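You operate a simulated robot arm through the tools that you are given. There is no shell and no other tool.

You are at the controls of a simulated robot arm. One attempt, no reset.

Task
Zero the lens meter and measure the green lens.
Fine: switch on, press ZERO once with the window empty, lay the lens in its middle, press TEST once, switch off; the lens stays on the window.

It is judged by the outcome, as a careful person would: the job done as asked, and still so three seconds after it is handed in. It fails if anything else is knocked over, pushed out of place, dropped, spilled or broken.

Robot
A 7-joint arm with a two-finger parallel gripper, fixed in place. Base frame: the origin is at the foot of the arm, x ahead of it, y to its left, z up. Units: mm, rad, N and s.
Its first joint turns from -2.601 to 2.601 rad. Payload 3.43 kg.
Tool frame: the origin (TCP) lies between the finger pads and is the grasp point; the fingertips stand 30 mm ahead of it; z points along the fingers, y is the line along which they close. Largest opening 94 mm; finger width 28, thickness 10; the body of the gripper, 50 by 96 mm, starts 55 mm behind the TCP.
Orientation is told as [roll, pitch, yaw] about the base's x, y, z axes, in that order, counted from this pose: with the fingers straight down and closing along the base's y, the tool's x points along the base's -x, its y along +y and its z along -z.

Tools
- The arm moves only by the tool step_arm. Its arguments are lists of equal length, an entry for each row: "slide": the shift along the base's x, y, z in mm, a list of three; "dr": the turn, a rotation vector about the base's x, y, z in rad, a list of three. In form: {"slide": [[dx, dy, dz], ...], "dr": [[ax, ay, az], ...]}. A call has 1 to 20 rows; each row is the pose to reach, as a shift and turn from the pose commanded when the call began. "grip" is the opening, from 0 (shut) to 1 (fully open), set as the call begins (left out, the last holds). Each row takes 0.2 s and may step no farther than 50 mm and 0.15 rad from the row before; otherwise, or with a gripper value out of range, the whole call is refused. A pose out of reach is approached as far as the arm can. The call stops where the force on the tool passes 40 N (or 10 N more than at its start, if that is more) or the arm is blocked; 0.2 s more then pass. Each finger travels about 45 mm/s and halts on what it meets, pressing with about 41 N; the grip force reading is that of the motor and also rises with nothing between the fingers. The clock runs only during rows and for 0.2 s after the last one: add rows that repeat a pose to give the fingers time. It gives the time, the measured TCP pose, the force on the tool (base axes), the opening and the grip force at its end, in the units of the frame above (readings bear some noise), with the torque about the TCP (base axes, N m) and any sound that the robot's microphone picked up.
- Cameras (640 x 400 px; columns grow to the right, rows downward): "scene" is fixed at [400.6, 500.4, 1363.8]; the picture's right is [-0.99, -0.16, 0.00], its down [-0.05, 0.33, -0.94] and it looks along [0.15, -0.93, -0.33] (base axes); focal length 324 px, centre (320, 200). "wrist" rides on the gripper at [76, 14, -102] in the tool frame; the picture's right is [-0.18, 0.98, 0.00], its down [-0.75, -0.14, -0.64] and it looks along [-0.63, -0.12, 0.77] (tool axes); focal length 243 px, centre (320, 200). There is no depth. A picture from a camera that has moved, and an enlarged one, comes with that camera's place and axes in the base frame and with its lens.
- capture(camera): a new picture of that camera. It takes no simulated time.
- enlarge(camera, box): a new picture of the part [left, top, right, bottom] of that camera's present view, enlarged. It takes no simulated time.
- hand_in(): hands the job in; it is judged then, once.

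Places have to be worked out from the pictures, the camera data and where the tool is seen. Open the gripper and draw the arm clear of the work before you hand the job in, unless the task says otherwise.

The tools are called after "Request:" by a JSON object that holds its "fn" and its "kwargs". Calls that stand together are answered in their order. step_arm: Moves the arm, as the interface text tells. Its arguments: {"type":"object","properties":{"slide":{"type":"array"},"dr":{"type":"array"},"grip":{"type":"number"}},"required":["slide","dr"]} The other tools are called the same way: capture (camera) takes a picture; enlarge (camera, box) takes an enlarged picture of a part of a camera's view; hand_in () hands the job in.

At the start:

```text
clock: 0.0
eef_pos: [289.0, -733.7, 1151.7]
orientation: [0.001, -0.002, -0.001]
ft_force: [0.4, 1.0, -0.1]
ft_torque: [0.0, -0.01, 0.01]
grip_width: 94.1
gripper_force: 0.1
```

scene: 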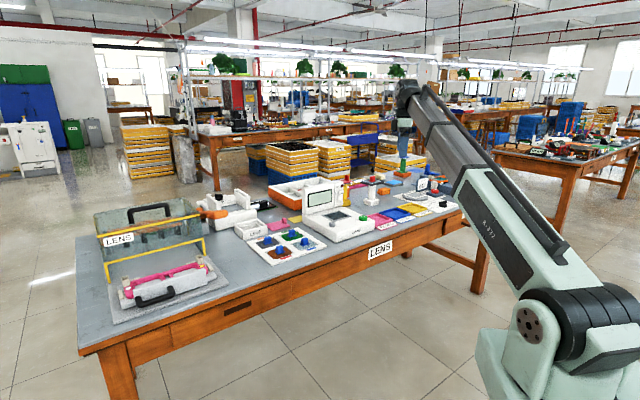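
wrist: 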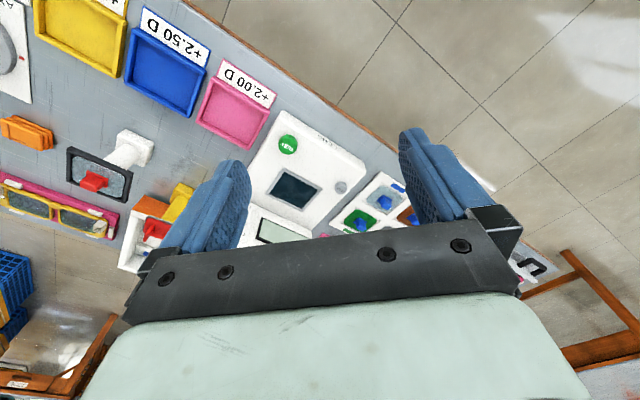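

I start by looking closer at the bench from both cameras to find the meter, its controls and the green lens.

Request:
{"fn": "enlarge", "kwargs": {"camera": "scene", "box": [220, 160, 400, 272]}}

Request:
{"fn": "enlarge", "kwargs": {"camera": "wrist", "box": [200, 90, 440, 240]}}

Request:
{"fn": "enlarge", "kwargs": {"camera": "scene", "box": [300, 160, 460, 260]}}

```text
3.56 times, centred on (310, 216) of scene
camera zoom: at [400.6, 500.4, 1363.8], right [-0.99, -0.16, 0.0], down [-0.05, 0.33, -0.94], along [0.15, -0.93, -0.33], focal length 1153 px, centre (356, 143)
```

zoom: 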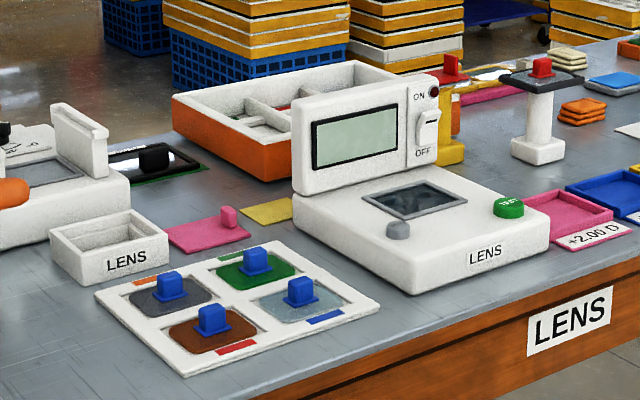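

```text
2.67 times, centred on (320, 165) of wrist
camera zoom: at [213.0, -722.3, 1253.4], right [0.18, 0.98, 0.0], down [0.75, -0.14, 0.64], along [0.63, -0.12, -0.77], focal length 647 px, centre (320, 293)
```

zoom: 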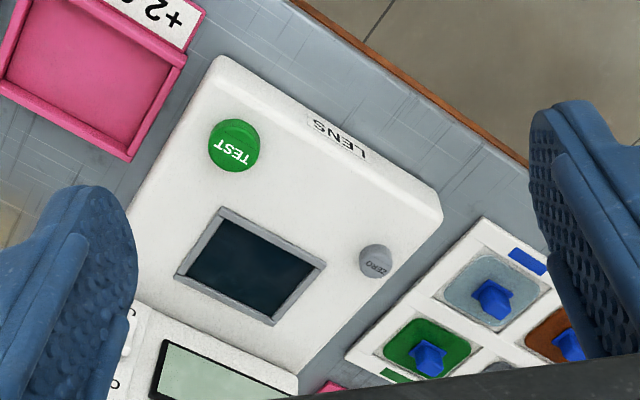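

```text
4.00 times, centred on (380, 210) of scene
camera zoom: at [400.6, 500.4, 1363.8], right [-0.99, -0.16, 0.0], down [-0.05, 0.33, -0.94], along [0.15, -0.93, -0.33], focal length 1297 px, centre (80, 160)
```

zoom: 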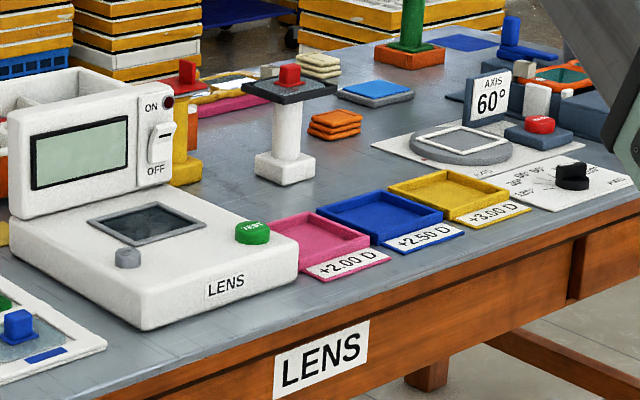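

The meter sits at about (450–550, -790), TEST near (423,-828,817), ZERO near (548,-743,812), and the green lens at about (710,-700,780). I'm zooming in on the switch, the buttons and the lens.

Request:
{"fn": "enlarge", "kwargs": {"camera": "scene", "box": [324, 178, 350, 206]}}

Request:
{"fn": "enlarge", "kwargs": {"camera": "scene", "box": [300, 180, 380, 245]}}

Request:
{"fn": "enlarge", "kwargs": {"camera": "scene", "box": [240, 215, 332, 272]}}

```text
14.29 times, centred on (337, 192) of scene
camera zoom: at [400.6, 500.4, 1363.8], right [-0.99, -0.16, 0.0], down [-0.05, 0.33, -0.94], along [0.15, -0.93, -0.33], focal length 4632 px, centre (77, 314)
```

zoom: 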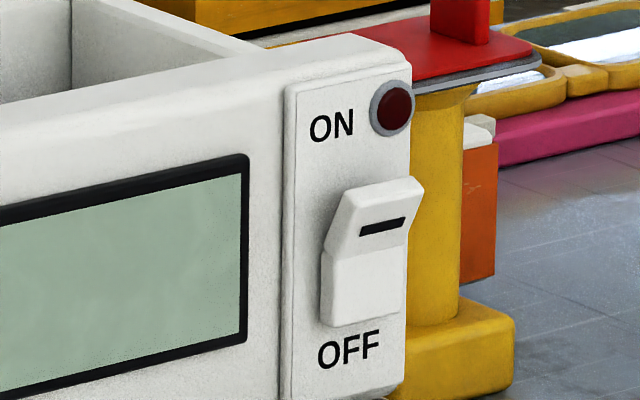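

```text
6.15 times, centred on (340, 212) of scene
camera zoom: at [400.6, 500.4, 1363.8], right [-0.99, -0.16, 0.0], down [-0.05, 0.33, -0.94], along [0.15, -0.93, -0.33], focal length 1995 px, centre (197, 123)
```

zoom: 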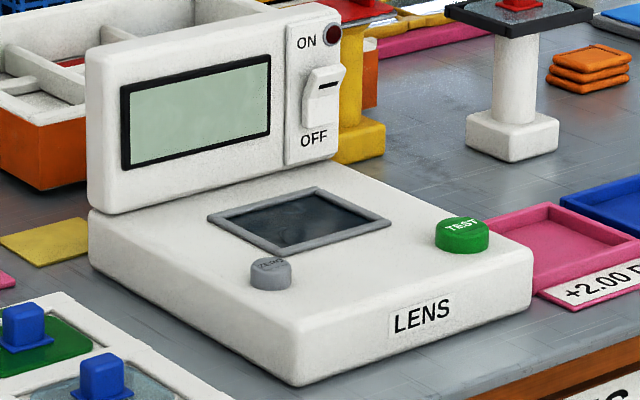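

```text
6.96 times, centred on (286, 244) of scene
camera zoom: at [400.6, 500.4, 1363.8], right [-0.99, -0.16, 0.0], down [-0.05, 0.33, -0.94], along [0.15, -0.93, -0.33], focal length 2256 px, centre (556, -103)
```

zoom: 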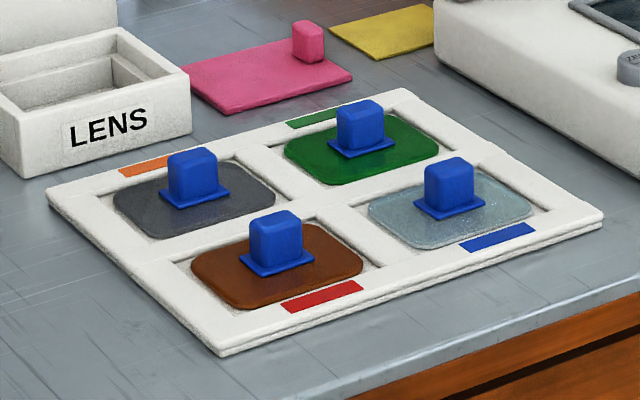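

The rocker's upper half sticks out, so the meter is OFF, and the lamp is dark. I move the arm lower over the bench for a closer wrist view of the meter and the tray.

Request:
{"fn": "step_arm", "kwargs": {"slide": [[28, 9, -30], [56, 18, -60], [84, 27, -90], [112, 36, -120], [141, 44, -152], [141, 44, -152]], "dr": [[0, 0, 0], [0, 0, 0], [0, 0, 0], [0, 0, 0], [0, 0, 0], [0, 0, 0]]}}

Request:
{"fn": "capture", "kwargs": {"camera": "wrist"}}

Request:
{"fn": "capture", "kwargs": {"camera": "scene"}}

```text
clock: 1.4
eef_pos: [433.0, -692.0, 997.3]
orientation: [-0.001, -0.001, -0.001]
ft_force: [0.4, -0.2, -0.4]
ft_torque: [-0.02, 0.02, -0.02]
grip_width: 94.0
gripper_force: 0.1
```

```text
taken
camera wrist: at [355.7, -678.7, 1099.7], right [0.18, 0.98, 0.0], down [0.75, -0.14, 0.64], along [0.63, -0.12, -0.77], focal length 243 px, centre (320, 200)
```

wrist: 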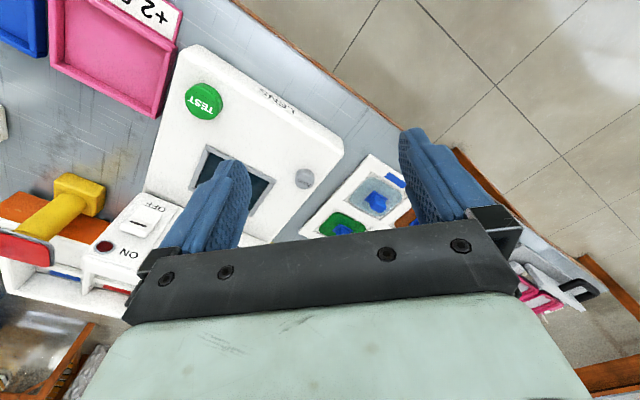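

```text
taken
```

scene: 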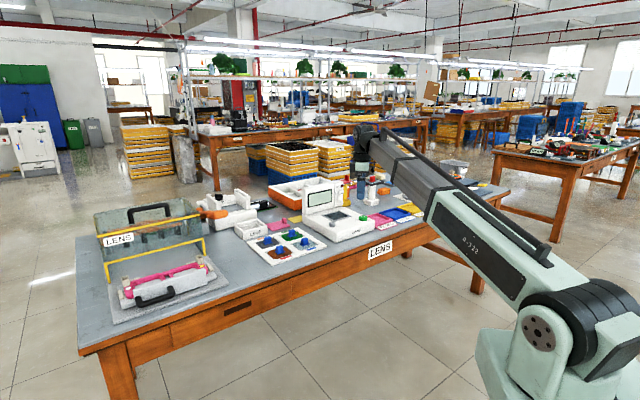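

Now I enlarge the wrist view around the meter to read button and switch pixel positions accurately.

Request:
{"fn": "enlarge", "kwargs": {"camera": "wrist", "box": [140, 40, 350, 171]}}

Request:
{"fn": "enlarge", "kwargs": {"camera": "wrist", "box": [60, 160, 260, 285]}}

Request:
{"fn": "enlarge", "kwargs": {"camera": "wrist", "box": [290, 140, 450, 240]}}

```text
3.05 times, centred on (245, 106) of wrist
camera zoom: at [355.7, -678.7, 1099.7], right [0.18, 0.98, 0.0], down [0.75, -0.14, 0.64], along [0.63, -0.12, -0.77], focal length 739 px, centre (549, 488)
```

zoom: 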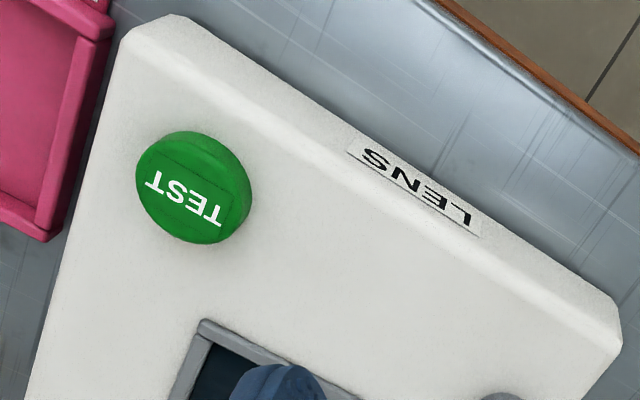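

```text
3.20 times, centred on (160, 222) of wrist
camera zoom: at [355.7, -678.7, 1099.7], right [0.18, 0.98, 0.0], down [0.75, -0.14, 0.64], along [0.63, -0.12, -0.77], focal length 776 px, centre (832, 128)
```

zoom: 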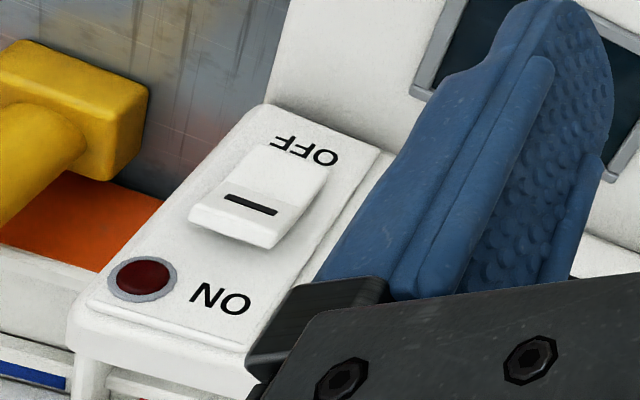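

```text
4.00 times, centred on (370, 190) of wrist
camera zoom: at [355.7, -678.7, 1099.7], right [0.18, 0.98, 0.0], down [0.75, -0.14, 0.64], along [0.63, -0.12, -0.77], focal length 970 px, centre (120, 240)
```

zoom: 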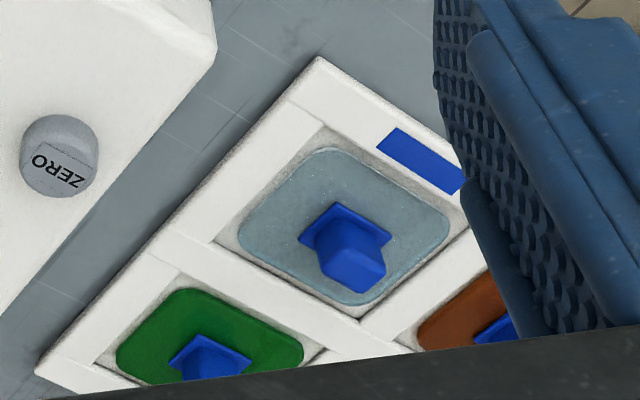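

The meter and bench are turned about 45° in the base frame. TEST is near (421,-827,821), ZERO near (548,-736,817), the window centre near (541,-845) and the rocker near (531,-950,884). I turn the tool -45° about z so it lines up with the meter, then look again.

Request:
{"fn": "step_arm", "kwargs": {"slide": [[0, -10, 0], [0, -20, 0], [0, -30, 0], [0, -40, 0], [0, -50, 0], [0, -55, 0], [0, -55, 0]], "dr": [[0, 0, -0.131], [0, 0, -0.262], [0, 0, -0.393], [0, 0, -0.524], [0, 0, -0.655], [0, 0, -0.7854], [0, 0, -0.7854]], "grip": 1}}

Request:
{"fn": "capture", "kwargs": {"camera": "wrist"}}

```text
clock: 3.0
eef_pos: [430.0, -745.5, 999.7]
orientation: [0.001, -0.002, -0.787]
ft_force: [0.0, 0.9, 0.0]
ft_torque: [0.01, -0.02, -0.01]
grip_width: 94.0
gripper_force: 0.0
```

```text
taken
camera wrist: at [386.6, -683.3, 1101.4], right [0.83, 0.56, 0.0], down [0.43, -0.63, 0.64], along [0.36, -0.53, -0.77], focal length 243 px, centre (320, 200)
```

wrist: 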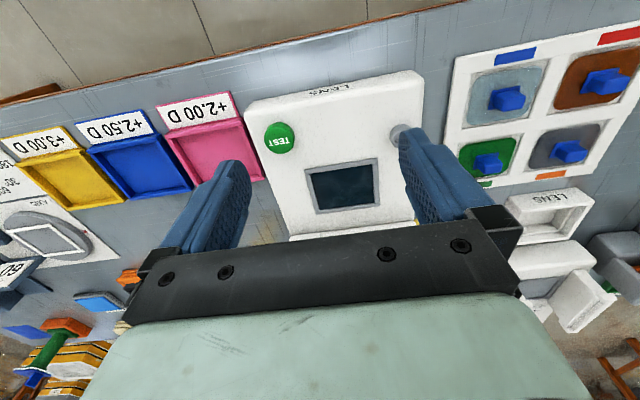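

The view is now aligned; I enlarge the meter and the tray to measure the window and the green lens.

Request:
{"fn": "enlarge", "kwargs": {"camera": "wrist", "box": [230, 65, 430, 245]}}

Request:
{"fn": "enlarge", "kwargs": {"camera": "wrist", "box": [440, 20, 640, 210]}}

```text
2.22 times, centred on (330, 155) of wrist
camera zoom: at [386.6, -683.3, 1101.4], right [0.83, 0.56, 0.0], down [0.43, -0.63, 0.64], along [0.36, -0.53, -0.77], focal length 539 px, centre (298, 300)
```

zoom: 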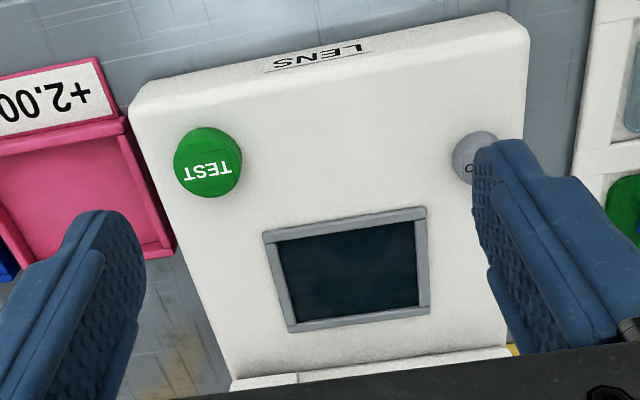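

```text
2.11 times, centred on (540, 115) of wrist
camera zoom: at [386.6, -683.3, 1101.4], right [0.83, 0.56, 0.0], down [0.43, -0.63, 0.64], along [0.36, -0.53, -0.77], focal length 511 px, centre (-143, 379)
```

zoom: 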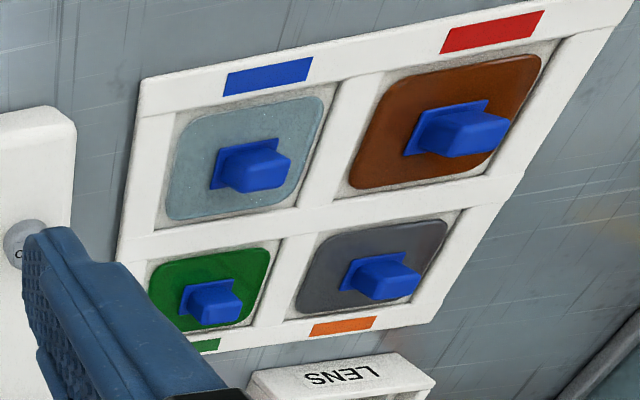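

Window centre triangulates to about (542.6,-846.4,808), and TEST to (422,-825,821). I close the gripper and tilt the tool 45° outward, staying high, to line up on the rocker switch and see its face.

Request:
{"fn": "step_arm", "kwargs": {"slide": [[-9, -9, 0], [-18, -18, 0], [-27, -27, 0], [-36, -36, 0], [-45, -45, 0], [-52, -52, 0], [-52, -52, 0]], "dr": [[-0.093, -0.093, 0], [-0.185, -0.185, 0], [-0.278, -0.278, 0], [-0.37, -0.37, 0], [-0.463, -0.463, 0], [-0.5554, -0.5554, 0], [-0.5554, -0.5554, 0]], "grip": 0}}

Request:
{"fn": "capture", "kwargs": {"camera": "wrist"}}

Request:
{"fn": "capture", "kwargs": {"camera": "scene"}}

```text
clock: 4.6
eef_pos: [378.6, -799.9, 1000.6]
orientation: [0.002, -0.787, -0.784]
ft_force: [0.8, 0.8, 0.1]
ft_torque: [0.04, 0.01, 0.01]
grip_width: 0.0
gripper_force: 32.8
```

```text
taken
camera wrist: at [298.8, -700.6, 1019.0], right [0.79, 0.6, 0.13], down [-0.05, -0.15, 0.99], along [0.61, -0.78, -0.09], focal length 243 px, centre (320, 200)
```

wrist: 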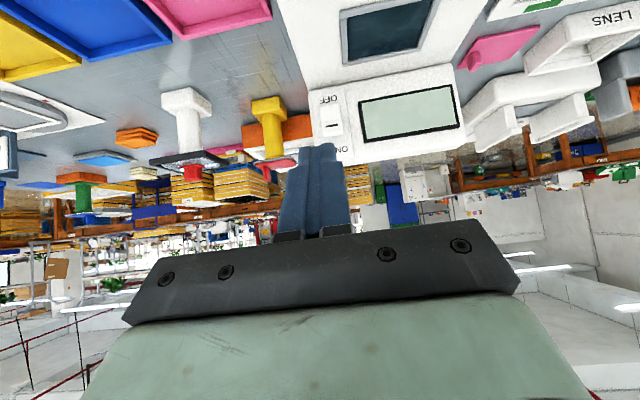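

```text
taken
```

scene: 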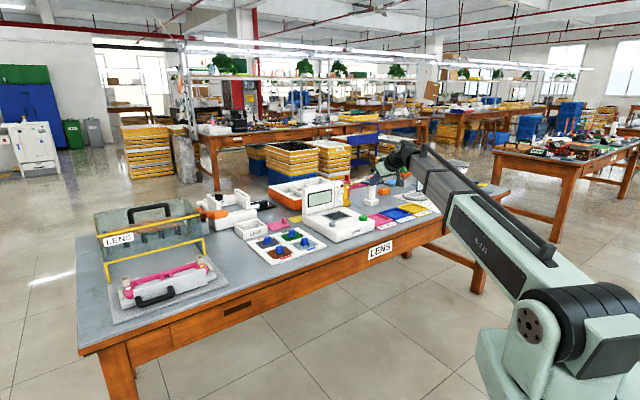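

The 45° tilt worked and the rocker is visible just ahead of the closed fingers. I enlarge it.

Request:
{"fn": "enlarge", "kwargs": {"camera": "wrist", "box": [280, 60, 400, 180]}}

```text
3.33 times, centred on (340, 120) of wrist
camera zoom: at [298.8, -700.6, 1019.0], right [0.79, 0.6, 0.13], down [-0.05, -0.15, 0.99], along [0.61, -0.78, -0.09], focal length 809 px, centre (253, 467)
```

zoom: 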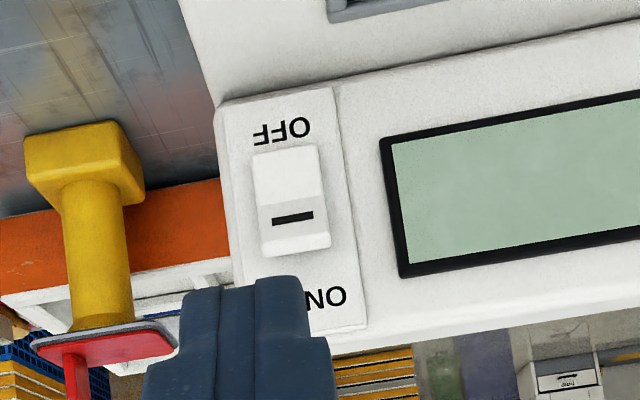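

The rocker's upper half is centred near a = -293, f = 1046, z ≈ 888 in the meter frame, i.e. about (532,-947,888). I move the closed fingertips to about 30 mm in front of it.

Request:
{"fn": "step_arm", "kwargs": {"slide": [[22, -20, -20], [44, -41, -40], [66, -62, -60], [88, -83, -80], [111, -104, -98], [111, -104, -98]], "dr": [[0, 0, 0], [0, 0, 0], [0, 0, 0], [0, 0, 0], [0, 0, 0], [0, 0, 0]], "grip": 0}}

Request:
{"fn": "capture", "kwargs": {"camera": "wrist"}}

Request:
{"fn": "enlarge", "kwargs": {"camera": "scene", "box": [290, 150, 410, 240]}}

```text
clock: 6.0
eef_pos: [490.0, -901.8, 903.0]
orientation: [-0.001, -0.786, -0.784]
ft_force: [0.0, 0.7, 0.2]
ft_torque: [0.01, 0.02, -0.02]
grip_width: 0.1
gripper_force: 33.2
```

```text
taken
camera wrist: at [409.9, -804.2, 921.0], right [0.79, 0.6, 0.13], down [-0.04, -0.16, 0.99], along [0.61, -0.78, -0.1], focal length 243 px, centre (320, 200)
```

wrist: 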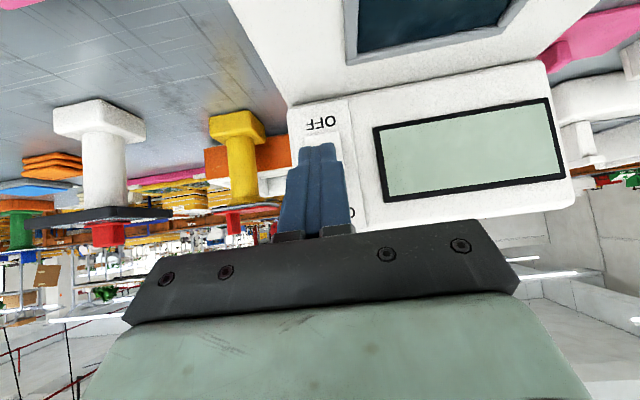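

```text
4.44 times, centred on (350, 195) of scene
camera zoom: at [400.6, 500.4, 1363.8], right [-0.99, -0.16, 0.0], down [-0.05, 0.33, -0.94], along [0.15, -0.93, -0.33], focal length 1441 px, centre (187, 222)
```

zoom: 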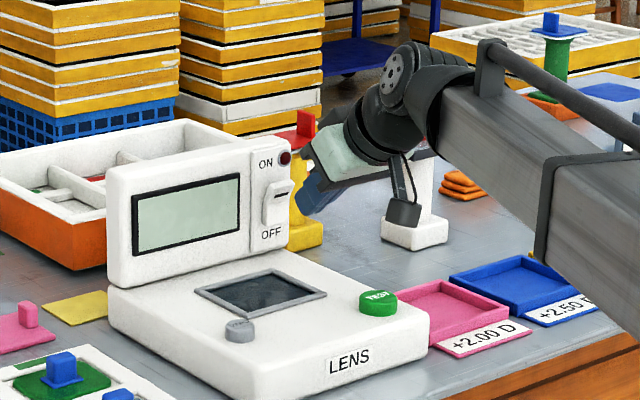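

The tip is about 30 mm short of the rocker and aligned with it (a = -291, f = 984, z = 903). I creep forward along the meter's depth direction, watching force and sound.

Request:
{"fn": "step_arm", "kwargs": {"slide": [[7.1, -7.1, 0], [12.7, -12.7, 0], [15.6, -15.6, 0], [17.7, -17.7, 0], [19.8, -19.8, 0], [21.2, -21.2, 0], [21.2, -21.2, 0]], "dr": [[0, 0, 0], [0, 0, 0], [0, 0, 0], [0, 0, 0], [0, 0, 0], [0, 0, 0], [0, 0, 0]], "grip": 0}}

Request:
{"fn": "enlarge", "kwargs": {"camera": "scene", "box": [320, 170, 365, 210]}}

Request:
{"fn": "enlarge", "kwargs": {"camera": "wrist", "box": [260, 70, 400, 240]}}

```text
clock: 7.6
eef_pos: [511.6, -925.3, 902.1]
orientation: [0.0, -0.787, -0.785]
ft_force: [-0.2, 0.5, -1.5]
ft_torque: [0.0, -0.02, -0.02]
grip_width: 0.0
gripper_force: 33.1
```

```text
10.00 times, centred on (342, 190) of scene
camera zoom: at [400.6, 500.4, 1363.8], right [-0.99, -0.16, 0.0], down [-0.05, 0.33, -0.94], along [0.15, -0.93, -0.33], focal length 3242 px, centre (95, 300)
```

zoom: 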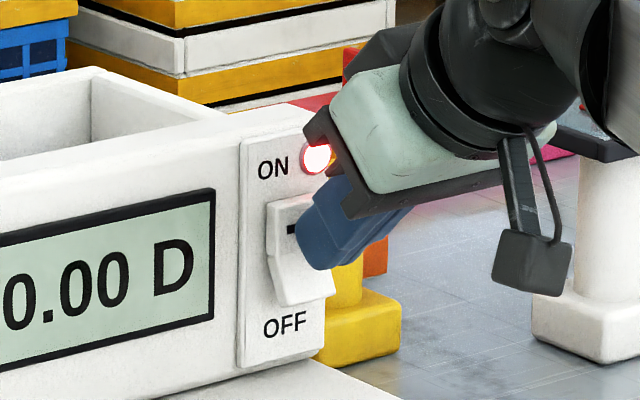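

```text
2.35 times, centred on (330, 155) of wrist
camera zoom: at [431.8, -825.4, 919.8], right [0.79, 0.6, 0.13], down [-0.04, -0.16, 0.99], along [0.62, -0.78, -0.1], focal length 571 px, centre (296, 306)
```

zoom: 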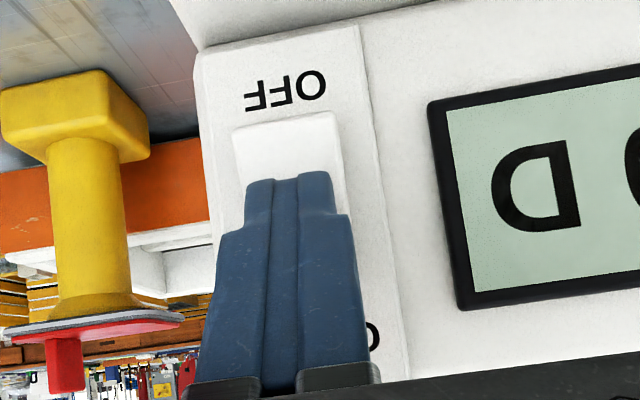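

The lamp is lit and the display reads "…0.00 D", so the meter is on. I back off straight along the same line and look at the display.

Request:
{"fn": "step_arm", "kwargs": {"slide": [[-10, 10, 0], [-35, 35, 5], [-63, 63, 25], [-90, 90, 55], [-90, 90, 55]], "dr": [[0, 0, 0], [0, 0, 0], [0, 0, 0], [0, 0, 0], [0, 0, 0]], "grip": 0}}

Request:
{"fn": "enlarge", "kwargs": {"camera": "scene", "box": [290, 170, 390, 245]}}

Request:
{"fn": "capture", "kwargs": {"camera": "wrist"}}

```text
clock: 8.8
eef_pos: [419.6, -836.9, 956.7]
orientation: [0.0, -0.786, -0.785]
ft_force: [-0.3, 0.3, 0.7]
ft_torque: [0.03, 0.01, 0.01]
grip_width: 0.0
gripper_force: 32.8
```

```text
5.33 times, centred on (340, 208) of scene
camera zoom: at [400.6, 500.4, 1363.8], right [-0.99, -0.16, 0.0], down [-0.05, 0.33, -0.94], along [0.15, -0.93, -0.33], focal length 1729 px, centre (213, 160)
```

zoom: 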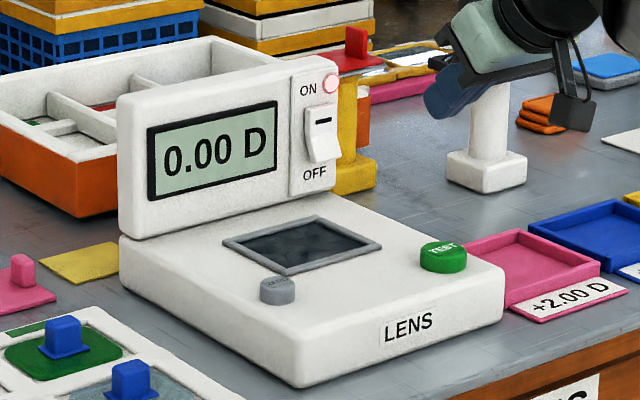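

```text
taken
camera wrist: at [340.1, -738.4, 974.9], right [0.79, 0.6, 0.13], down [-0.04, -0.16, 0.99], along [0.62, -0.78, -0.1], focal length 243 px, centre (320, 200)
```

wrist: 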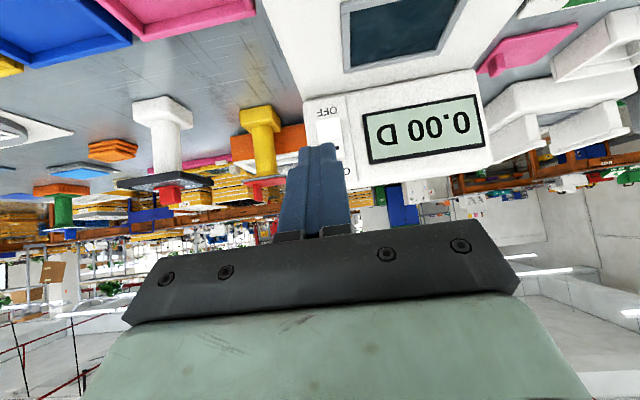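

The display reads 0.00 D. I now bring the tool back to vertical and move it above the ZERO button, with the tips about 50 mm over it.

Request:
{"fn": "step_arm", "kwargs": {"slide": [[10, 8, 0], [35, 27, 0], [60, 47, -10], [85, 66, -25], [108, 85, -40], [128.4, 100.6, -55], [128.4, 100.6, -55]], "dr": [[0.093, 0.093, 0], [0.185, 0.185, 0], [0.278, 0.278, 0], [0.37, 0.37, 0], [0.463, 0.463, 0], [0.5554, 0.5554, 0], [0.5554, 0.5554, 0]], "grip": 0}}

Request:
{"fn": "capture", "kwargs": {"camera": "wrist"}}

Request:
{"fn": "enlarge", "kwargs": {"camera": "scene", "box": [290, 160, 390, 245]}}

```text
clock: 10.4
eef_pos: [547.9, -731.3, 899.9]
orientation: [0.001, 0.003, -0.784]
ft_force: [-0.5, 0.9, 0.5]
ft_torque: [-0.02, -0.03, -0.02]
grip_width: 0.0
gripper_force: 33.2
```

```text
taken
camera wrist: at [504.7, -669.4, 1001.4], right [0.83, 0.56, 0.0], down [0.43, -0.63, 0.64], along [0.36, -0.53, -0.77], focal length 243 px, centre (320, 200)
```

wrist: 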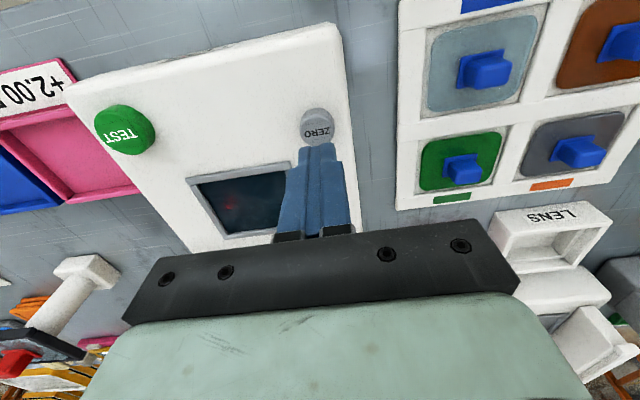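

```text
4.71 times, centred on (340, 202) of scene
camera zoom: at [400.6, 500.4, 1363.8], right [-0.99, -0.16, 0.0], down [-0.05, 0.33, -0.94], along [0.15, -0.93, -0.33], focal length 1526 px, centre (226, 188)
```

zoom: 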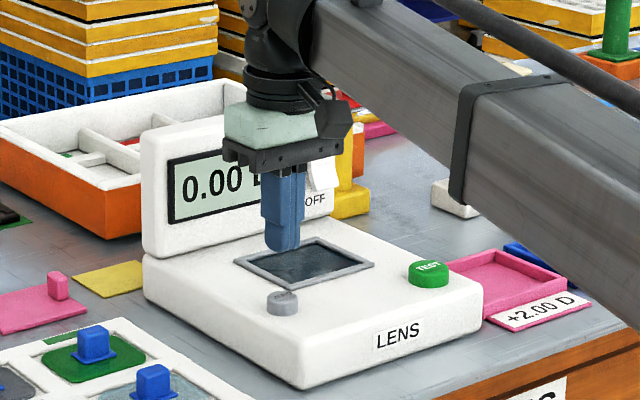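

I zoom in on the ZERO button relative to the fingertip to check the alignment before pressing.

Request:
{"fn": "enlarge", "kwargs": {"camera": "wrist", "box": [270, 90, 370, 190]}}

Request:
{"fn": "enlarge", "kwargs": {"camera": "wrist", "box": [400, 0, 640, 210]}}

```text
4.00 times, centred on (320, 140) of wrist
camera zoom: at [504.7, -669.4, 1001.4], right [0.83, 0.56, 0.0], down [0.43, -0.63, 0.64], along [0.36, -0.53, -0.77], focal length 970 px, centre (320, 440)
```

zoom: 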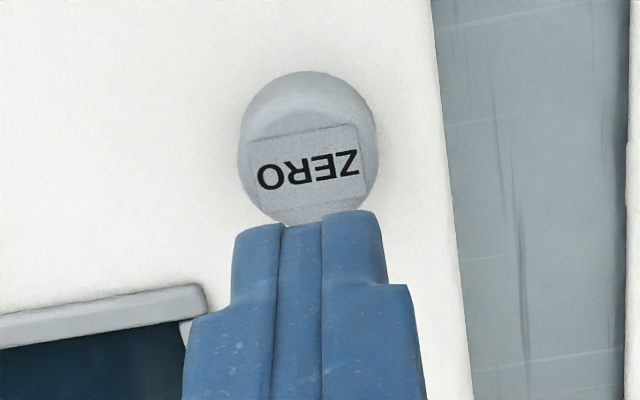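

```text
1.90 times, centred on (520, 105) of wrist
camera zoom: at [504.7, -669.4, 1001.4], right [0.83, 0.56, 0.0], down [0.43, -0.63, 0.64], along [0.36, -0.53, -0.77], focal length 462 px, centre (-61, 381)
```

zoom: 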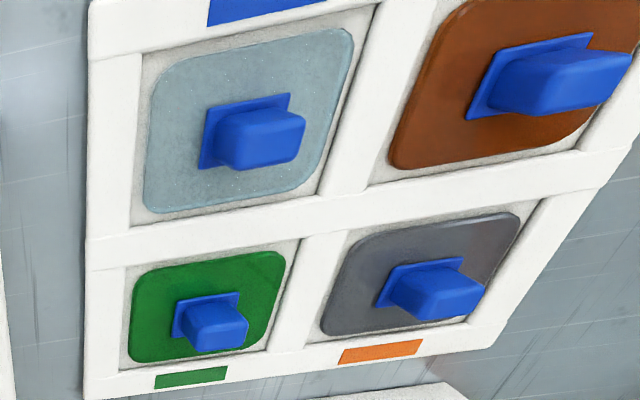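

The ZERO centre lies about 5.7 mm further in depth and 3.5 mm to the right of the tool axis, near (550,-739.5). I shift and descend slowly onto it in one continuous press, watching force.

Request:
{"fn": "step_arm", "kwargs": {"slide": [[1.5, -6.5, -15], [1.5, -6.5, -35], [1.5, -6.5, -43], [1.5, -6.5, -46], [1.5, -6.5, -48], [1.5, -6.5, -50], [1.5, -6.5, -52]], "dr": [[0, 0, 0], [0, 0, 0], [0, 0, 0], [0, 0, 0], [0, 0, 0], [0, 0, 0], [0, 0, 0]], "grip": 0}}

Request:
{"fn": "enlarge", "kwargs": {"camera": "scene", "box": [290, 170, 390, 245]}}

Request:
{"fn": "enlarge", "kwargs": {"camera": "wrist", "box": [250, 60, 390, 200]}}

```text
clock: 12.0
eef_pos: [550.8, -739.5, 849.6]
orientation: [-0.001, 0.0, -0.784]
ft_force: [0.7, -1.2, 2.5]
ft_torque: [-0.01, 0.02, 0.01]
grip_width: 0.0
gripper_force: 33.9
heard: click
```

```text
5.33 times, centred on (340, 208) of scene
camera zoom: at [400.6, 500.4, 1363.8], right [-0.99, -0.16, 0.0], down [-0.05, 0.33, -0.94], along [0.15, -0.93, -0.33], focal length 1729 px, centre (213, 160)
```

zoom: 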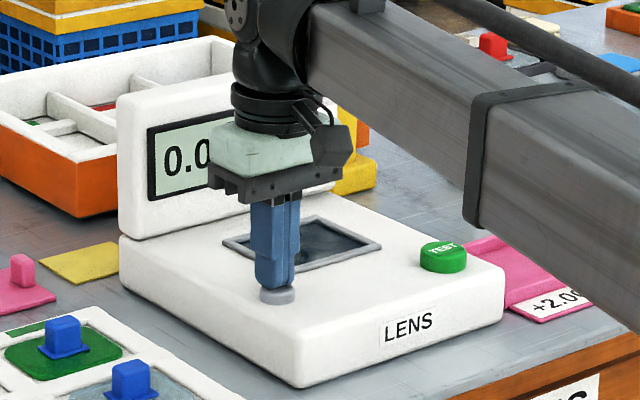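

```text
2.86 times, centred on (320, 130) of wrist
camera zoom: at [507.0, -676.4, 951.3], right [0.83, 0.56, 0.0], down [0.43, -0.63, 0.64], along [0.36, -0.53, -0.77], focal length 693 px, centre (320, 400)
```

zoom: 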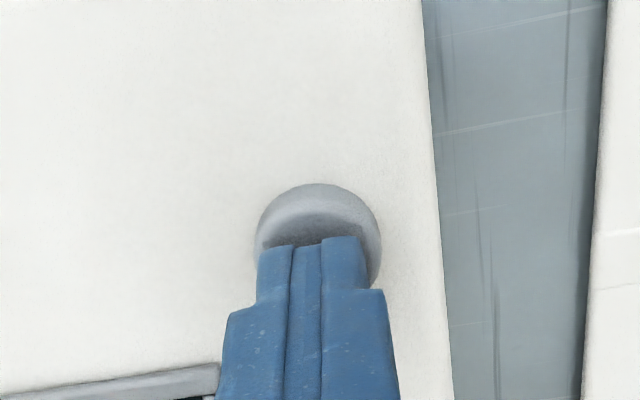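

A click was heard, so ZERO has been pressed once and the tips are at z ≈ 819. I lift off, open the gripper and move above the green lens at about (712,-699).

Request:
{"fn": "step_arm", "kwargs": {"slide": [[0, 0, 20], [0, 0, 55], [38, 12, 60], [76, 25, 60], [114, 37, 60], [153, 49.5, 60], [153, 49.5, 60]], "dr": [[0, 0, 0], [0, 0, 0], [0, 0, 0], [0, 0, 0], [0, 0, 0], [0, 0, 0], [0, 0, 0]], "grip": 0}}

Request:
{"fn": "step_arm", "kwargs": {"slide": [[0, 0, 0], [0, 0, 0], [0, 0, 0], [0, 0, 0], [0, 0, 0], [0, 0, 0]], "dr": [[0, 0, 0], [0, 0, 0], [0, 0, 0], [0, 0, 0], [0, 0, 0], [0, 0, 0]], "grip": 0.85}}

Request:
{"fn": "capture", "kwargs": {"camera": "wrist"}}

Request:
{"fn": "enlarge", "kwargs": {"camera": "scene", "box": [220, 160, 380, 272]}}

```text
clock: 13.6
eef_pos: [703.0, -691.0, 908.5]
orientation: [-0.001, 0.0, -0.784]
ft_force: [-0.8, 0.0, -0.1]
ft_torque: [0.03, 0.01, 0.02]
grip_width: 0.0
gripper_force: 32.8
```

```text
clock: 15.0
eef_pos: [702.4, -691.8, 907.5]
orientation: [0.002, 0.0, -0.787]
ft_force: [0.1, -0.4, -0.1]
ft_torque: [-0.04, -0.06, 0.02]
grip_width: 79.9
gripper_force: 0.1
```

```text
taken
camera wrist: at [658.1, -628.6, 1010.7], right [0.83, 0.56, 0.0], down [0.43, -0.63, 0.64], along [0.36, -0.53, -0.77], focal length 243 px, centre (320, 200)
```

wrist: 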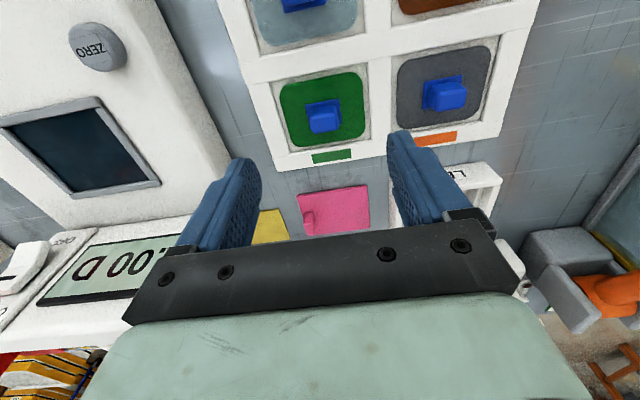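

```text
3.57 times, centred on (300, 216) of scene
camera zoom: at [400.6, 500.4, 1363.8], right [-0.99, -0.16, 0.0], down [-0.05, 0.33, -0.94], along [0.15, -0.93, -0.33], focal length 1158 px, centre (391, 143)
```

zoom: 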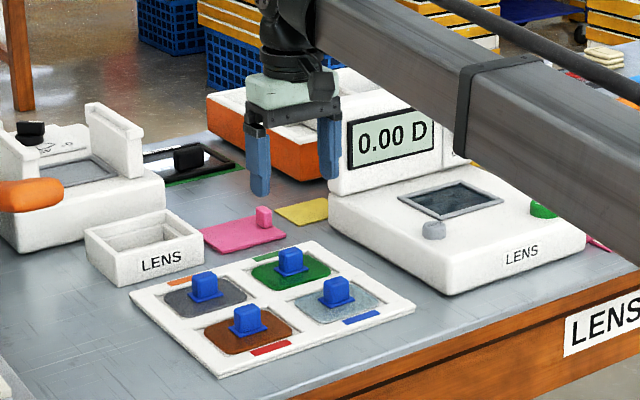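

The green lens knob sits nearly under the open gripper. I zoom in to measure its position and orientation.

Request:
{"fn": "enlarge", "kwargs": {"camera": "wrist", "box": [250, 50, 410, 180]}}

Request:
{"fn": "enlarge", "kwargs": {"camera": "wrist", "box": [295, 85, 355, 145]}}

Request:
{"fn": "enlarge", "kwargs": {"camera": "scene", "box": [280, 220, 320, 245]}}

```text
3.08 times, centred on (330, 115) of wrist
camera zoom: at [658.1, -628.6, 1010.7], right [0.83, 0.56, 0.0], down [0.43, -0.63, 0.64], along [0.36, -0.53, -0.77], focal length 746 px, centre (289, 462)
```

zoom: 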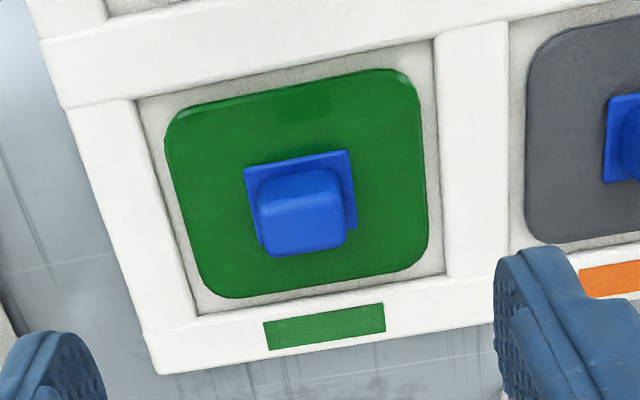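

```text
6.67 times, centred on (325, 115) of wrist
camera zoom: at [658.1, -628.6, 1010.7], right [0.83, 0.56, 0.0], down [0.43, -0.63, 0.64], along [0.36, -0.53, -0.77], focal length 1618 px, centre (287, 767)
```

zoom: 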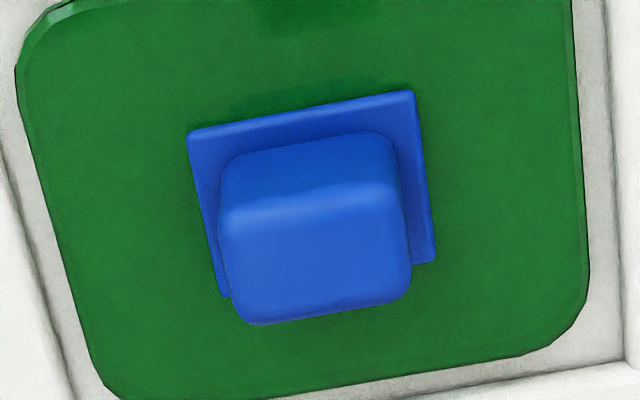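

```text
16.00 times, centred on (300, 232) of scene
camera zoom: at [400.6, 500.4, 1363.8], right [-0.99, -0.16, 0.0], down [-0.05, 0.33, -0.94], along [0.15, -0.93, -0.33], focal length 5188 px, centre (640, -320)
```

zoom: 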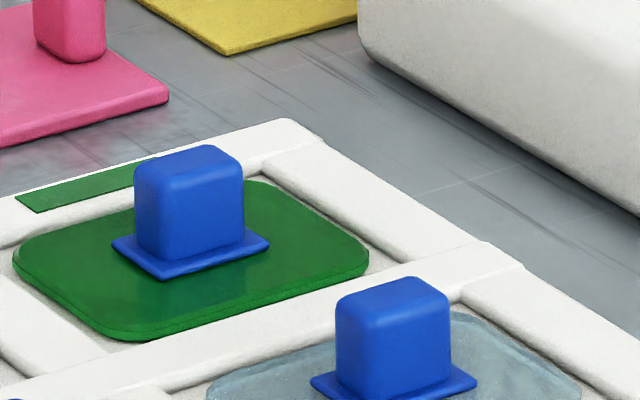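

The lens is about 79 × 63 mm, centred near (712,-699), with the knob top at z ≈ 796 and the lens surface near 771. The window's inner opening is about 89 × 70 mm and aligned the same way. I add a small outward tilt of 0.2 rad for reach, narrow the opening, and come down to just above the knob.

Request:
{"fn": "step_arm", "kwargs": {"slide": [[3, -1, -10], [6.9, -3.3, -25], [6.9, -3.3, -45], [6.9, -3.3, -62], [6.9, -3.3, -62], [6.9, -3.3, -62]], "dr": [[-0.0707, -0.0707, 0], [-0.1414, -0.1414, 0], [-0.1414, -0.1414, 0], [-0.1414, -0.1414, 0], [-0.1414, -0.1414, 0], [-0.1414, -0.1414, 0]], "grip": 0.6}}

Request:
{"fn": "capture", "kwargs": {"camera": "wrist"}}

Request:
{"fn": "enlarge", "kwargs": {"camera": "scene", "box": [260, 190, 340, 250]}}

```text
clock: 16.4
eef_pos: [709.9, -693.2, 845.6]
orientation: [-0.001, -0.2, -0.784]
ft_force: [0.4, -0.4, 0.3]
ft_torque: [0.0, -0.03, -0.04]
grip_width: 56.2
gripper_force: 0.0
```

```text
taken
camera wrist: at [652.4, -617.2, 930.7], right [0.82, 0.57, 0.04], down [0.33, -0.53, 0.78], along [0.46, -0.63, -0.63], focal length 243 px, centre (320, 200)
```

wrist: 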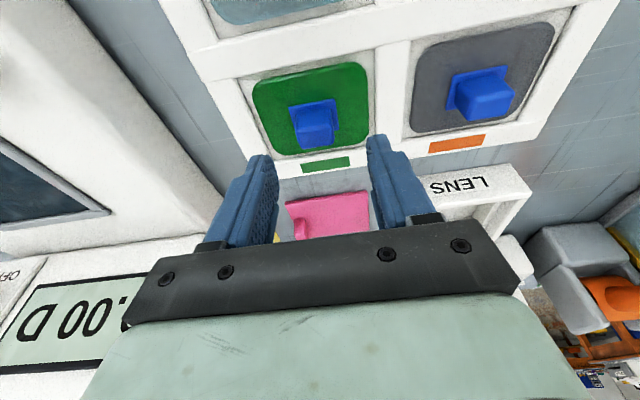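

```text
6.67 times, centred on (300, 220) of scene
camera zoom: at [400.6, 500.4, 1363.8], right [-0.99, -0.16, 0.0], down [-0.05, 0.33, -0.94], along [0.15, -0.93, -0.33], focal length 2162 px, centre (453, 67)
```

zoom: 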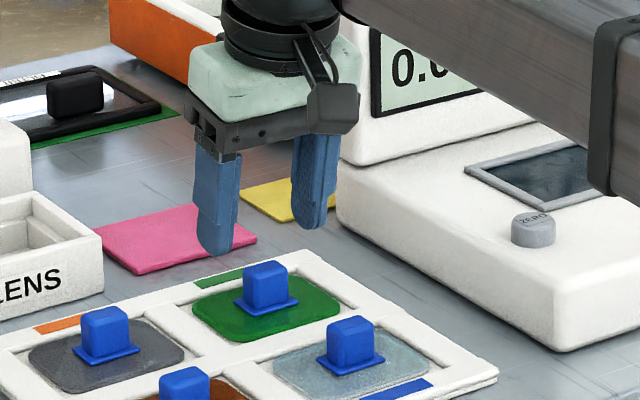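

I'm just above the knob; I zoom in on the wrist view to measure the remaining offset.

Request:
{"fn": "enlarge", "kwargs": {"camera": "wrist", "box": [240, 50, 400, 180]}}

Request:
{"fn": "enlarge", "kwargs": {"camera": "wrist", "box": [285, 90, 345, 150]}}

```text
3.08 times, centred on (320, 115) of wrist
camera zoom: at [652.4, -617.2, 930.7], right [0.82, 0.57, 0.04], down [0.33, -0.53, 0.78], along [0.46, -0.63, -0.63], focal length 746 px, centre (320, 462)
```

zoom: 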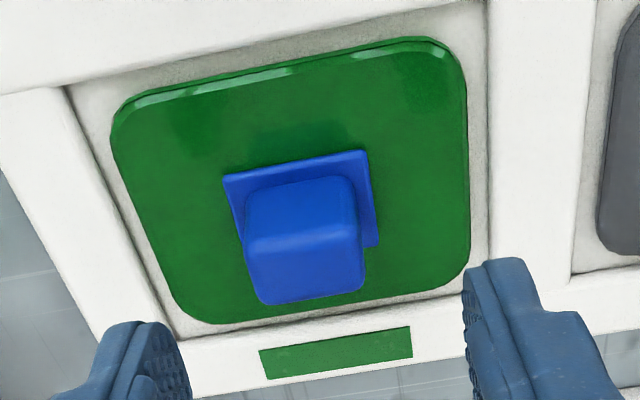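

```text
6.67 times, centred on (315, 120) of wrist
camera zoom: at [652.4, -617.2, 930.7], right [0.82, 0.57, 0.04], down [0.33, -0.53, 0.78], along [0.46, -0.63, -0.63], focal length 1618 px, centre (353, 733)
```

zoom: 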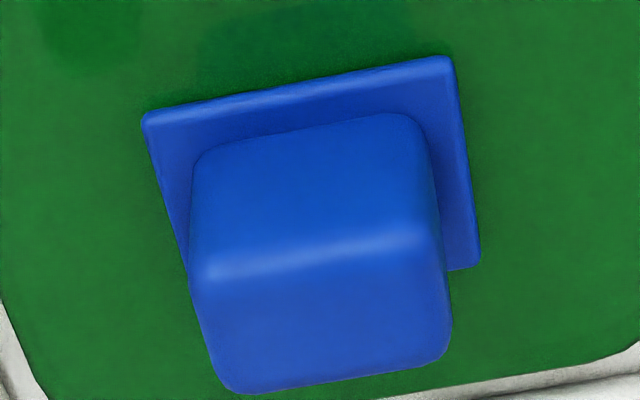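

The knob top is at a = 9.0, f = 998.2, z = 795, and the base plate top at z ≈ 771.5. I shift slightly and descend to TCP z ≈ 808, leaving the tips about 4 mm above the plate, with the fingers still open.

Request:
{"fn": "step_arm", "kwargs": {"slide": [[-0.6, -2.5, -8], [-0.6, -2.5, -18], [-0.6, -2.5, -28], [-0.6, -2.5, -34], [-0.6, -2.5, -37.8], [-0.6, -2.5, -37.8]], "dr": [[0, 0, 0], [0, 0, 0], [0, 0, 0], [0, 0, 0], [0, 0, 0], [0, 0, 0]], "grip": 0.6}}

Request:
{"fn": "capture", "kwargs": {"camera": "wrist"}}

Request:
{"fn": "enlarge", "kwargs": {"camera": "scene", "box": [270, 205, 330, 250]}}

```text
clock: 17.8
eef_pos: [710.4, -694.4, 809.3]
orientation: [0.001, -0.201, -0.785]
ft_force: [-1.0, -0.2, 0.8]
ft_torque: [-0.01, 0.01, -0.01]
grip_width: 56.3
gripper_force: 0.0
```

```text
taken
camera wrist: at [652.5, -619.3, 893.6], right [0.82, 0.57, 0.04], down [0.33, -0.53, 0.78], along [0.46, -0.63, -0.63], focal length 243 px, centre (320, 200)
```

wrist: 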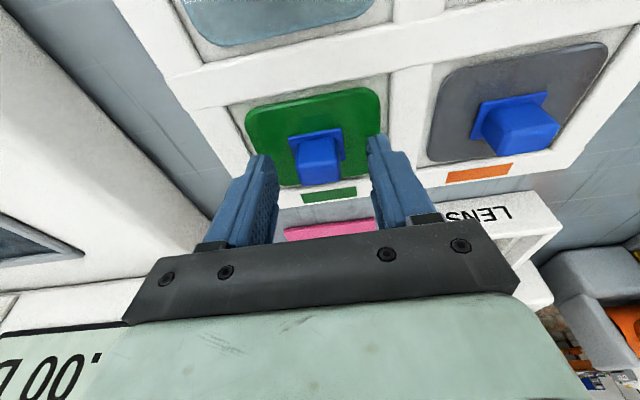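

```text
8.89 times, centred on (300, 228) of scene
camera zoom: at [400.6, 500.4, 1363.8], right [-0.99, -0.16, 0.0], down [-0.05, 0.33, -0.94], along [0.15, -0.93, -0.33], focal length 2882 px, centre (498, -44)
```

zoom: 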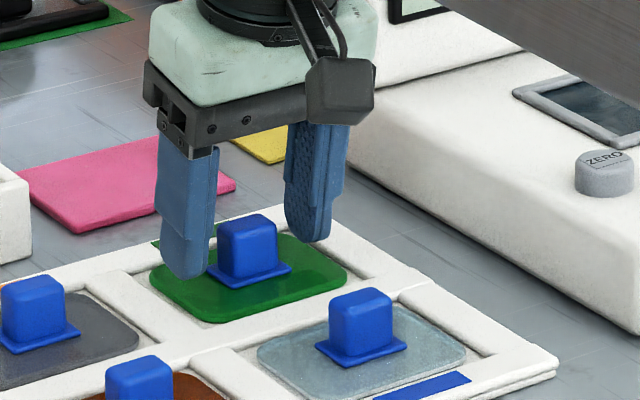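

The fingers straddle the knob symmetrically (TCP a = 9.5, f = 994, z = 808.7). I close on it.

Request:
{"fn": "step_arm", "kwargs": {"slide": [[0, 0, 0], [0, 0, 0], [0, 0, 0], [0, 0, 0], [0, 0, 0], [0, 0, 0]], "dr": [[0, 0, 0], [0, 0, 0], [0, 0, 0], [0, 0, 0], [0, 0, 0], [0, 0, 0]], "grip": 0}}

Request:
{"fn": "enlarge", "kwargs": {"camera": "wrist", "box": [220, 70, 420, 250]}}

Request:
{"fn": "enlarge", "kwargs": {"camera": "scene", "box": [270, 205, 330, 250]}}

```text
clock: 19.2
eef_pos: [709.6, -695.6, 808.8]
orientation: [-0.001, -0.202, -0.787]
ft_force: [0.1, 0.7, 1.0]
ft_torque: [0.01, 0.02, -0.04]
grip_width: 24.8
gripper_force: 41.1
```

```text
2.22 times, centred on (320, 160) of wrist
camera zoom: at [652.5, -619.3, 893.6], right [0.82, 0.57, 0.04], down [0.33, -0.53, 0.78], along [0.46, -0.63, -0.63], focal length 539 px, centre (320, 289)
```

zoom: 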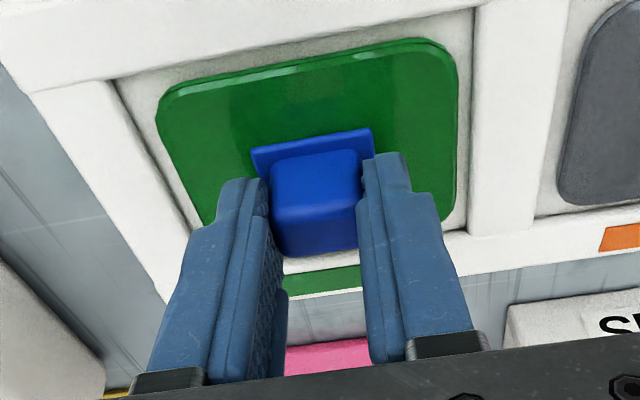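

```text
8.89 times, centred on (300, 228) of scene
camera zoom: at [400.6, 500.4, 1363.8], right [-0.99, -0.16, 0.0], down [-0.05, 0.33, -0.94], along [0.15, -0.93, -0.33], focal length 2882 px, centre (498, -44)
```

zoom: 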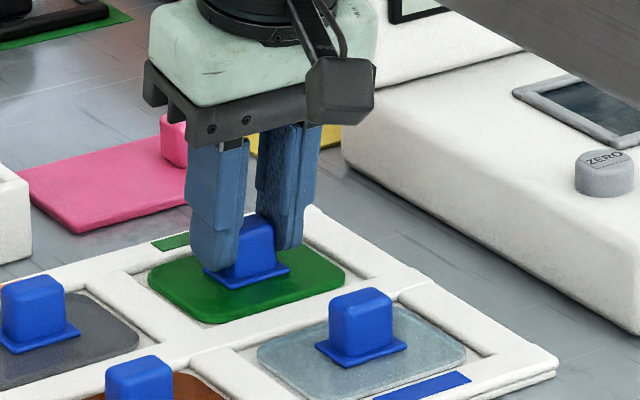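

The grip reads 24.8 mm at 41 N, so the knob is held. I lift straight up, slowly at first, and check that the lens came along.

Request:
{"fn": "step_arm", "kwargs": {"slide": [[0, 0, 4], [0, 0, 10], [0, 0, 20], [0, 0, 35], [0, 0, 55], [0, 0, 75], [0, 0, 90], [0, 0, 90]], "dr": [[0, 0, 0], [0, 0, 0], [0, 0, 0], [0, 0, 0], [0, 0, 0], [0, 0, 0], [0, 0, 0], [0, 0, 0]], "grip": 0}}

Request:
{"fn": "capture", "kwargs": {"camera": "wrist"}}

Request:
{"fn": "enlarge", "kwargs": {"camera": "scene", "box": [240, 170, 360, 250]}}

```text
clock: 21.0
eef_pos: [711.0, -696.1, 900.4]
orientation: [0.001, -0.201, -0.785]
ft_force: [0.6, 0.3, -0.5]
ft_torque: [-0.02, 0.01, 0.01]
grip_width: 25.1
gripper_force: 41.1
```

```text
taken
camera wrist: at [653.5, -620.3, 984.7], right [0.82, 0.57, 0.04], down [0.33, -0.53, 0.78], along [0.46, -0.63, -0.63], focal length 243 px, centre (320, 200)
```

wrist: 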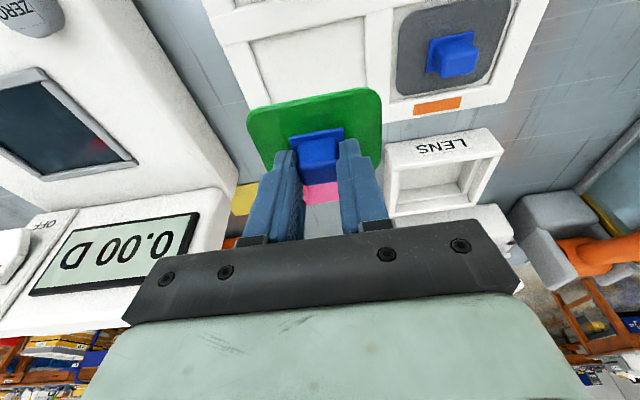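

```text
5.00 times, centred on (300, 210) of scene
camera zoom: at [400.6, 500.4, 1363.8], right [-0.99, -0.16, 0.0], down [-0.05, 0.33, -0.94], along [0.15, -0.93, -0.33], focal length 1621 px, centre (420, 150)
```

zoom: 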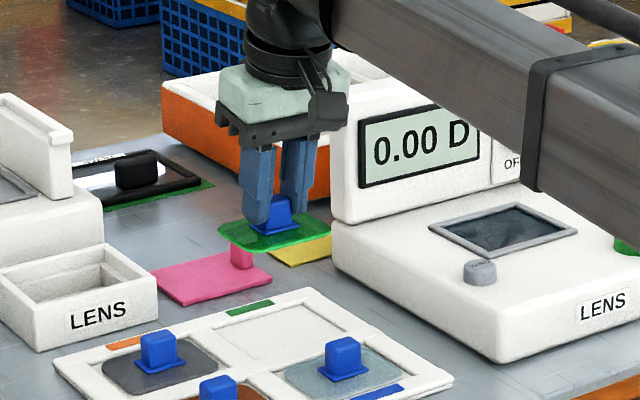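

The lens is in hand and level. I zoom in to measure the lens in the tool frame, and the window from this side view.

Request:
{"fn": "enlarge", "kwargs": {"camera": "wrist", "box": [230, 70, 400, 190]}}

Request:
{"fn": "enlarge", "kwargs": {"camera": "wrist", "box": [0, 40, 200, 220]}}

```text
3.33 times, centred on (315, 130) of wrist
camera zoom: at [653.5, -620.3, 984.7], right [0.82, 0.57, 0.04], down [0.33, -0.53, 0.78], along [0.46, -0.63, -0.63], focal length 809 px, centre (337, 433)
```

zoom: 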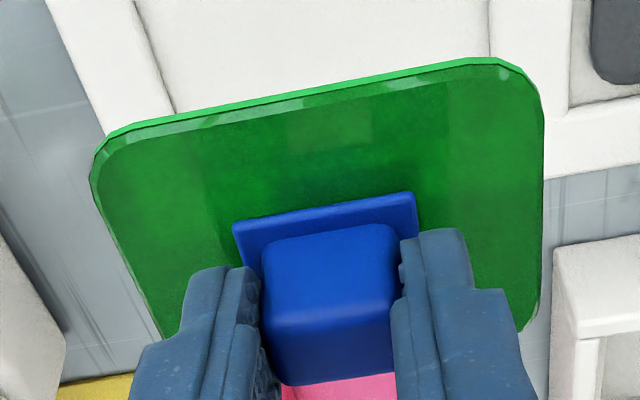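

```text
2.22 times, centred on (100, 130) of wrist
camera zoom: at [653.5, -620.3, 984.7], right [0.82, 0.57, 0.04], down [0.33, -0.53, 0.78], along [0.46, -0.63, -0.63], focal length 539 px, centre (809, 356)
```

zoom: 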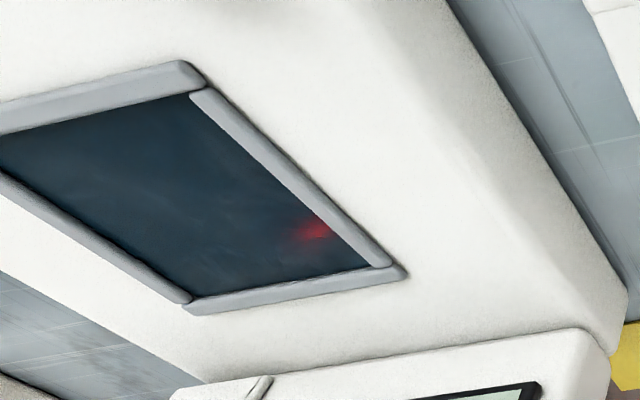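

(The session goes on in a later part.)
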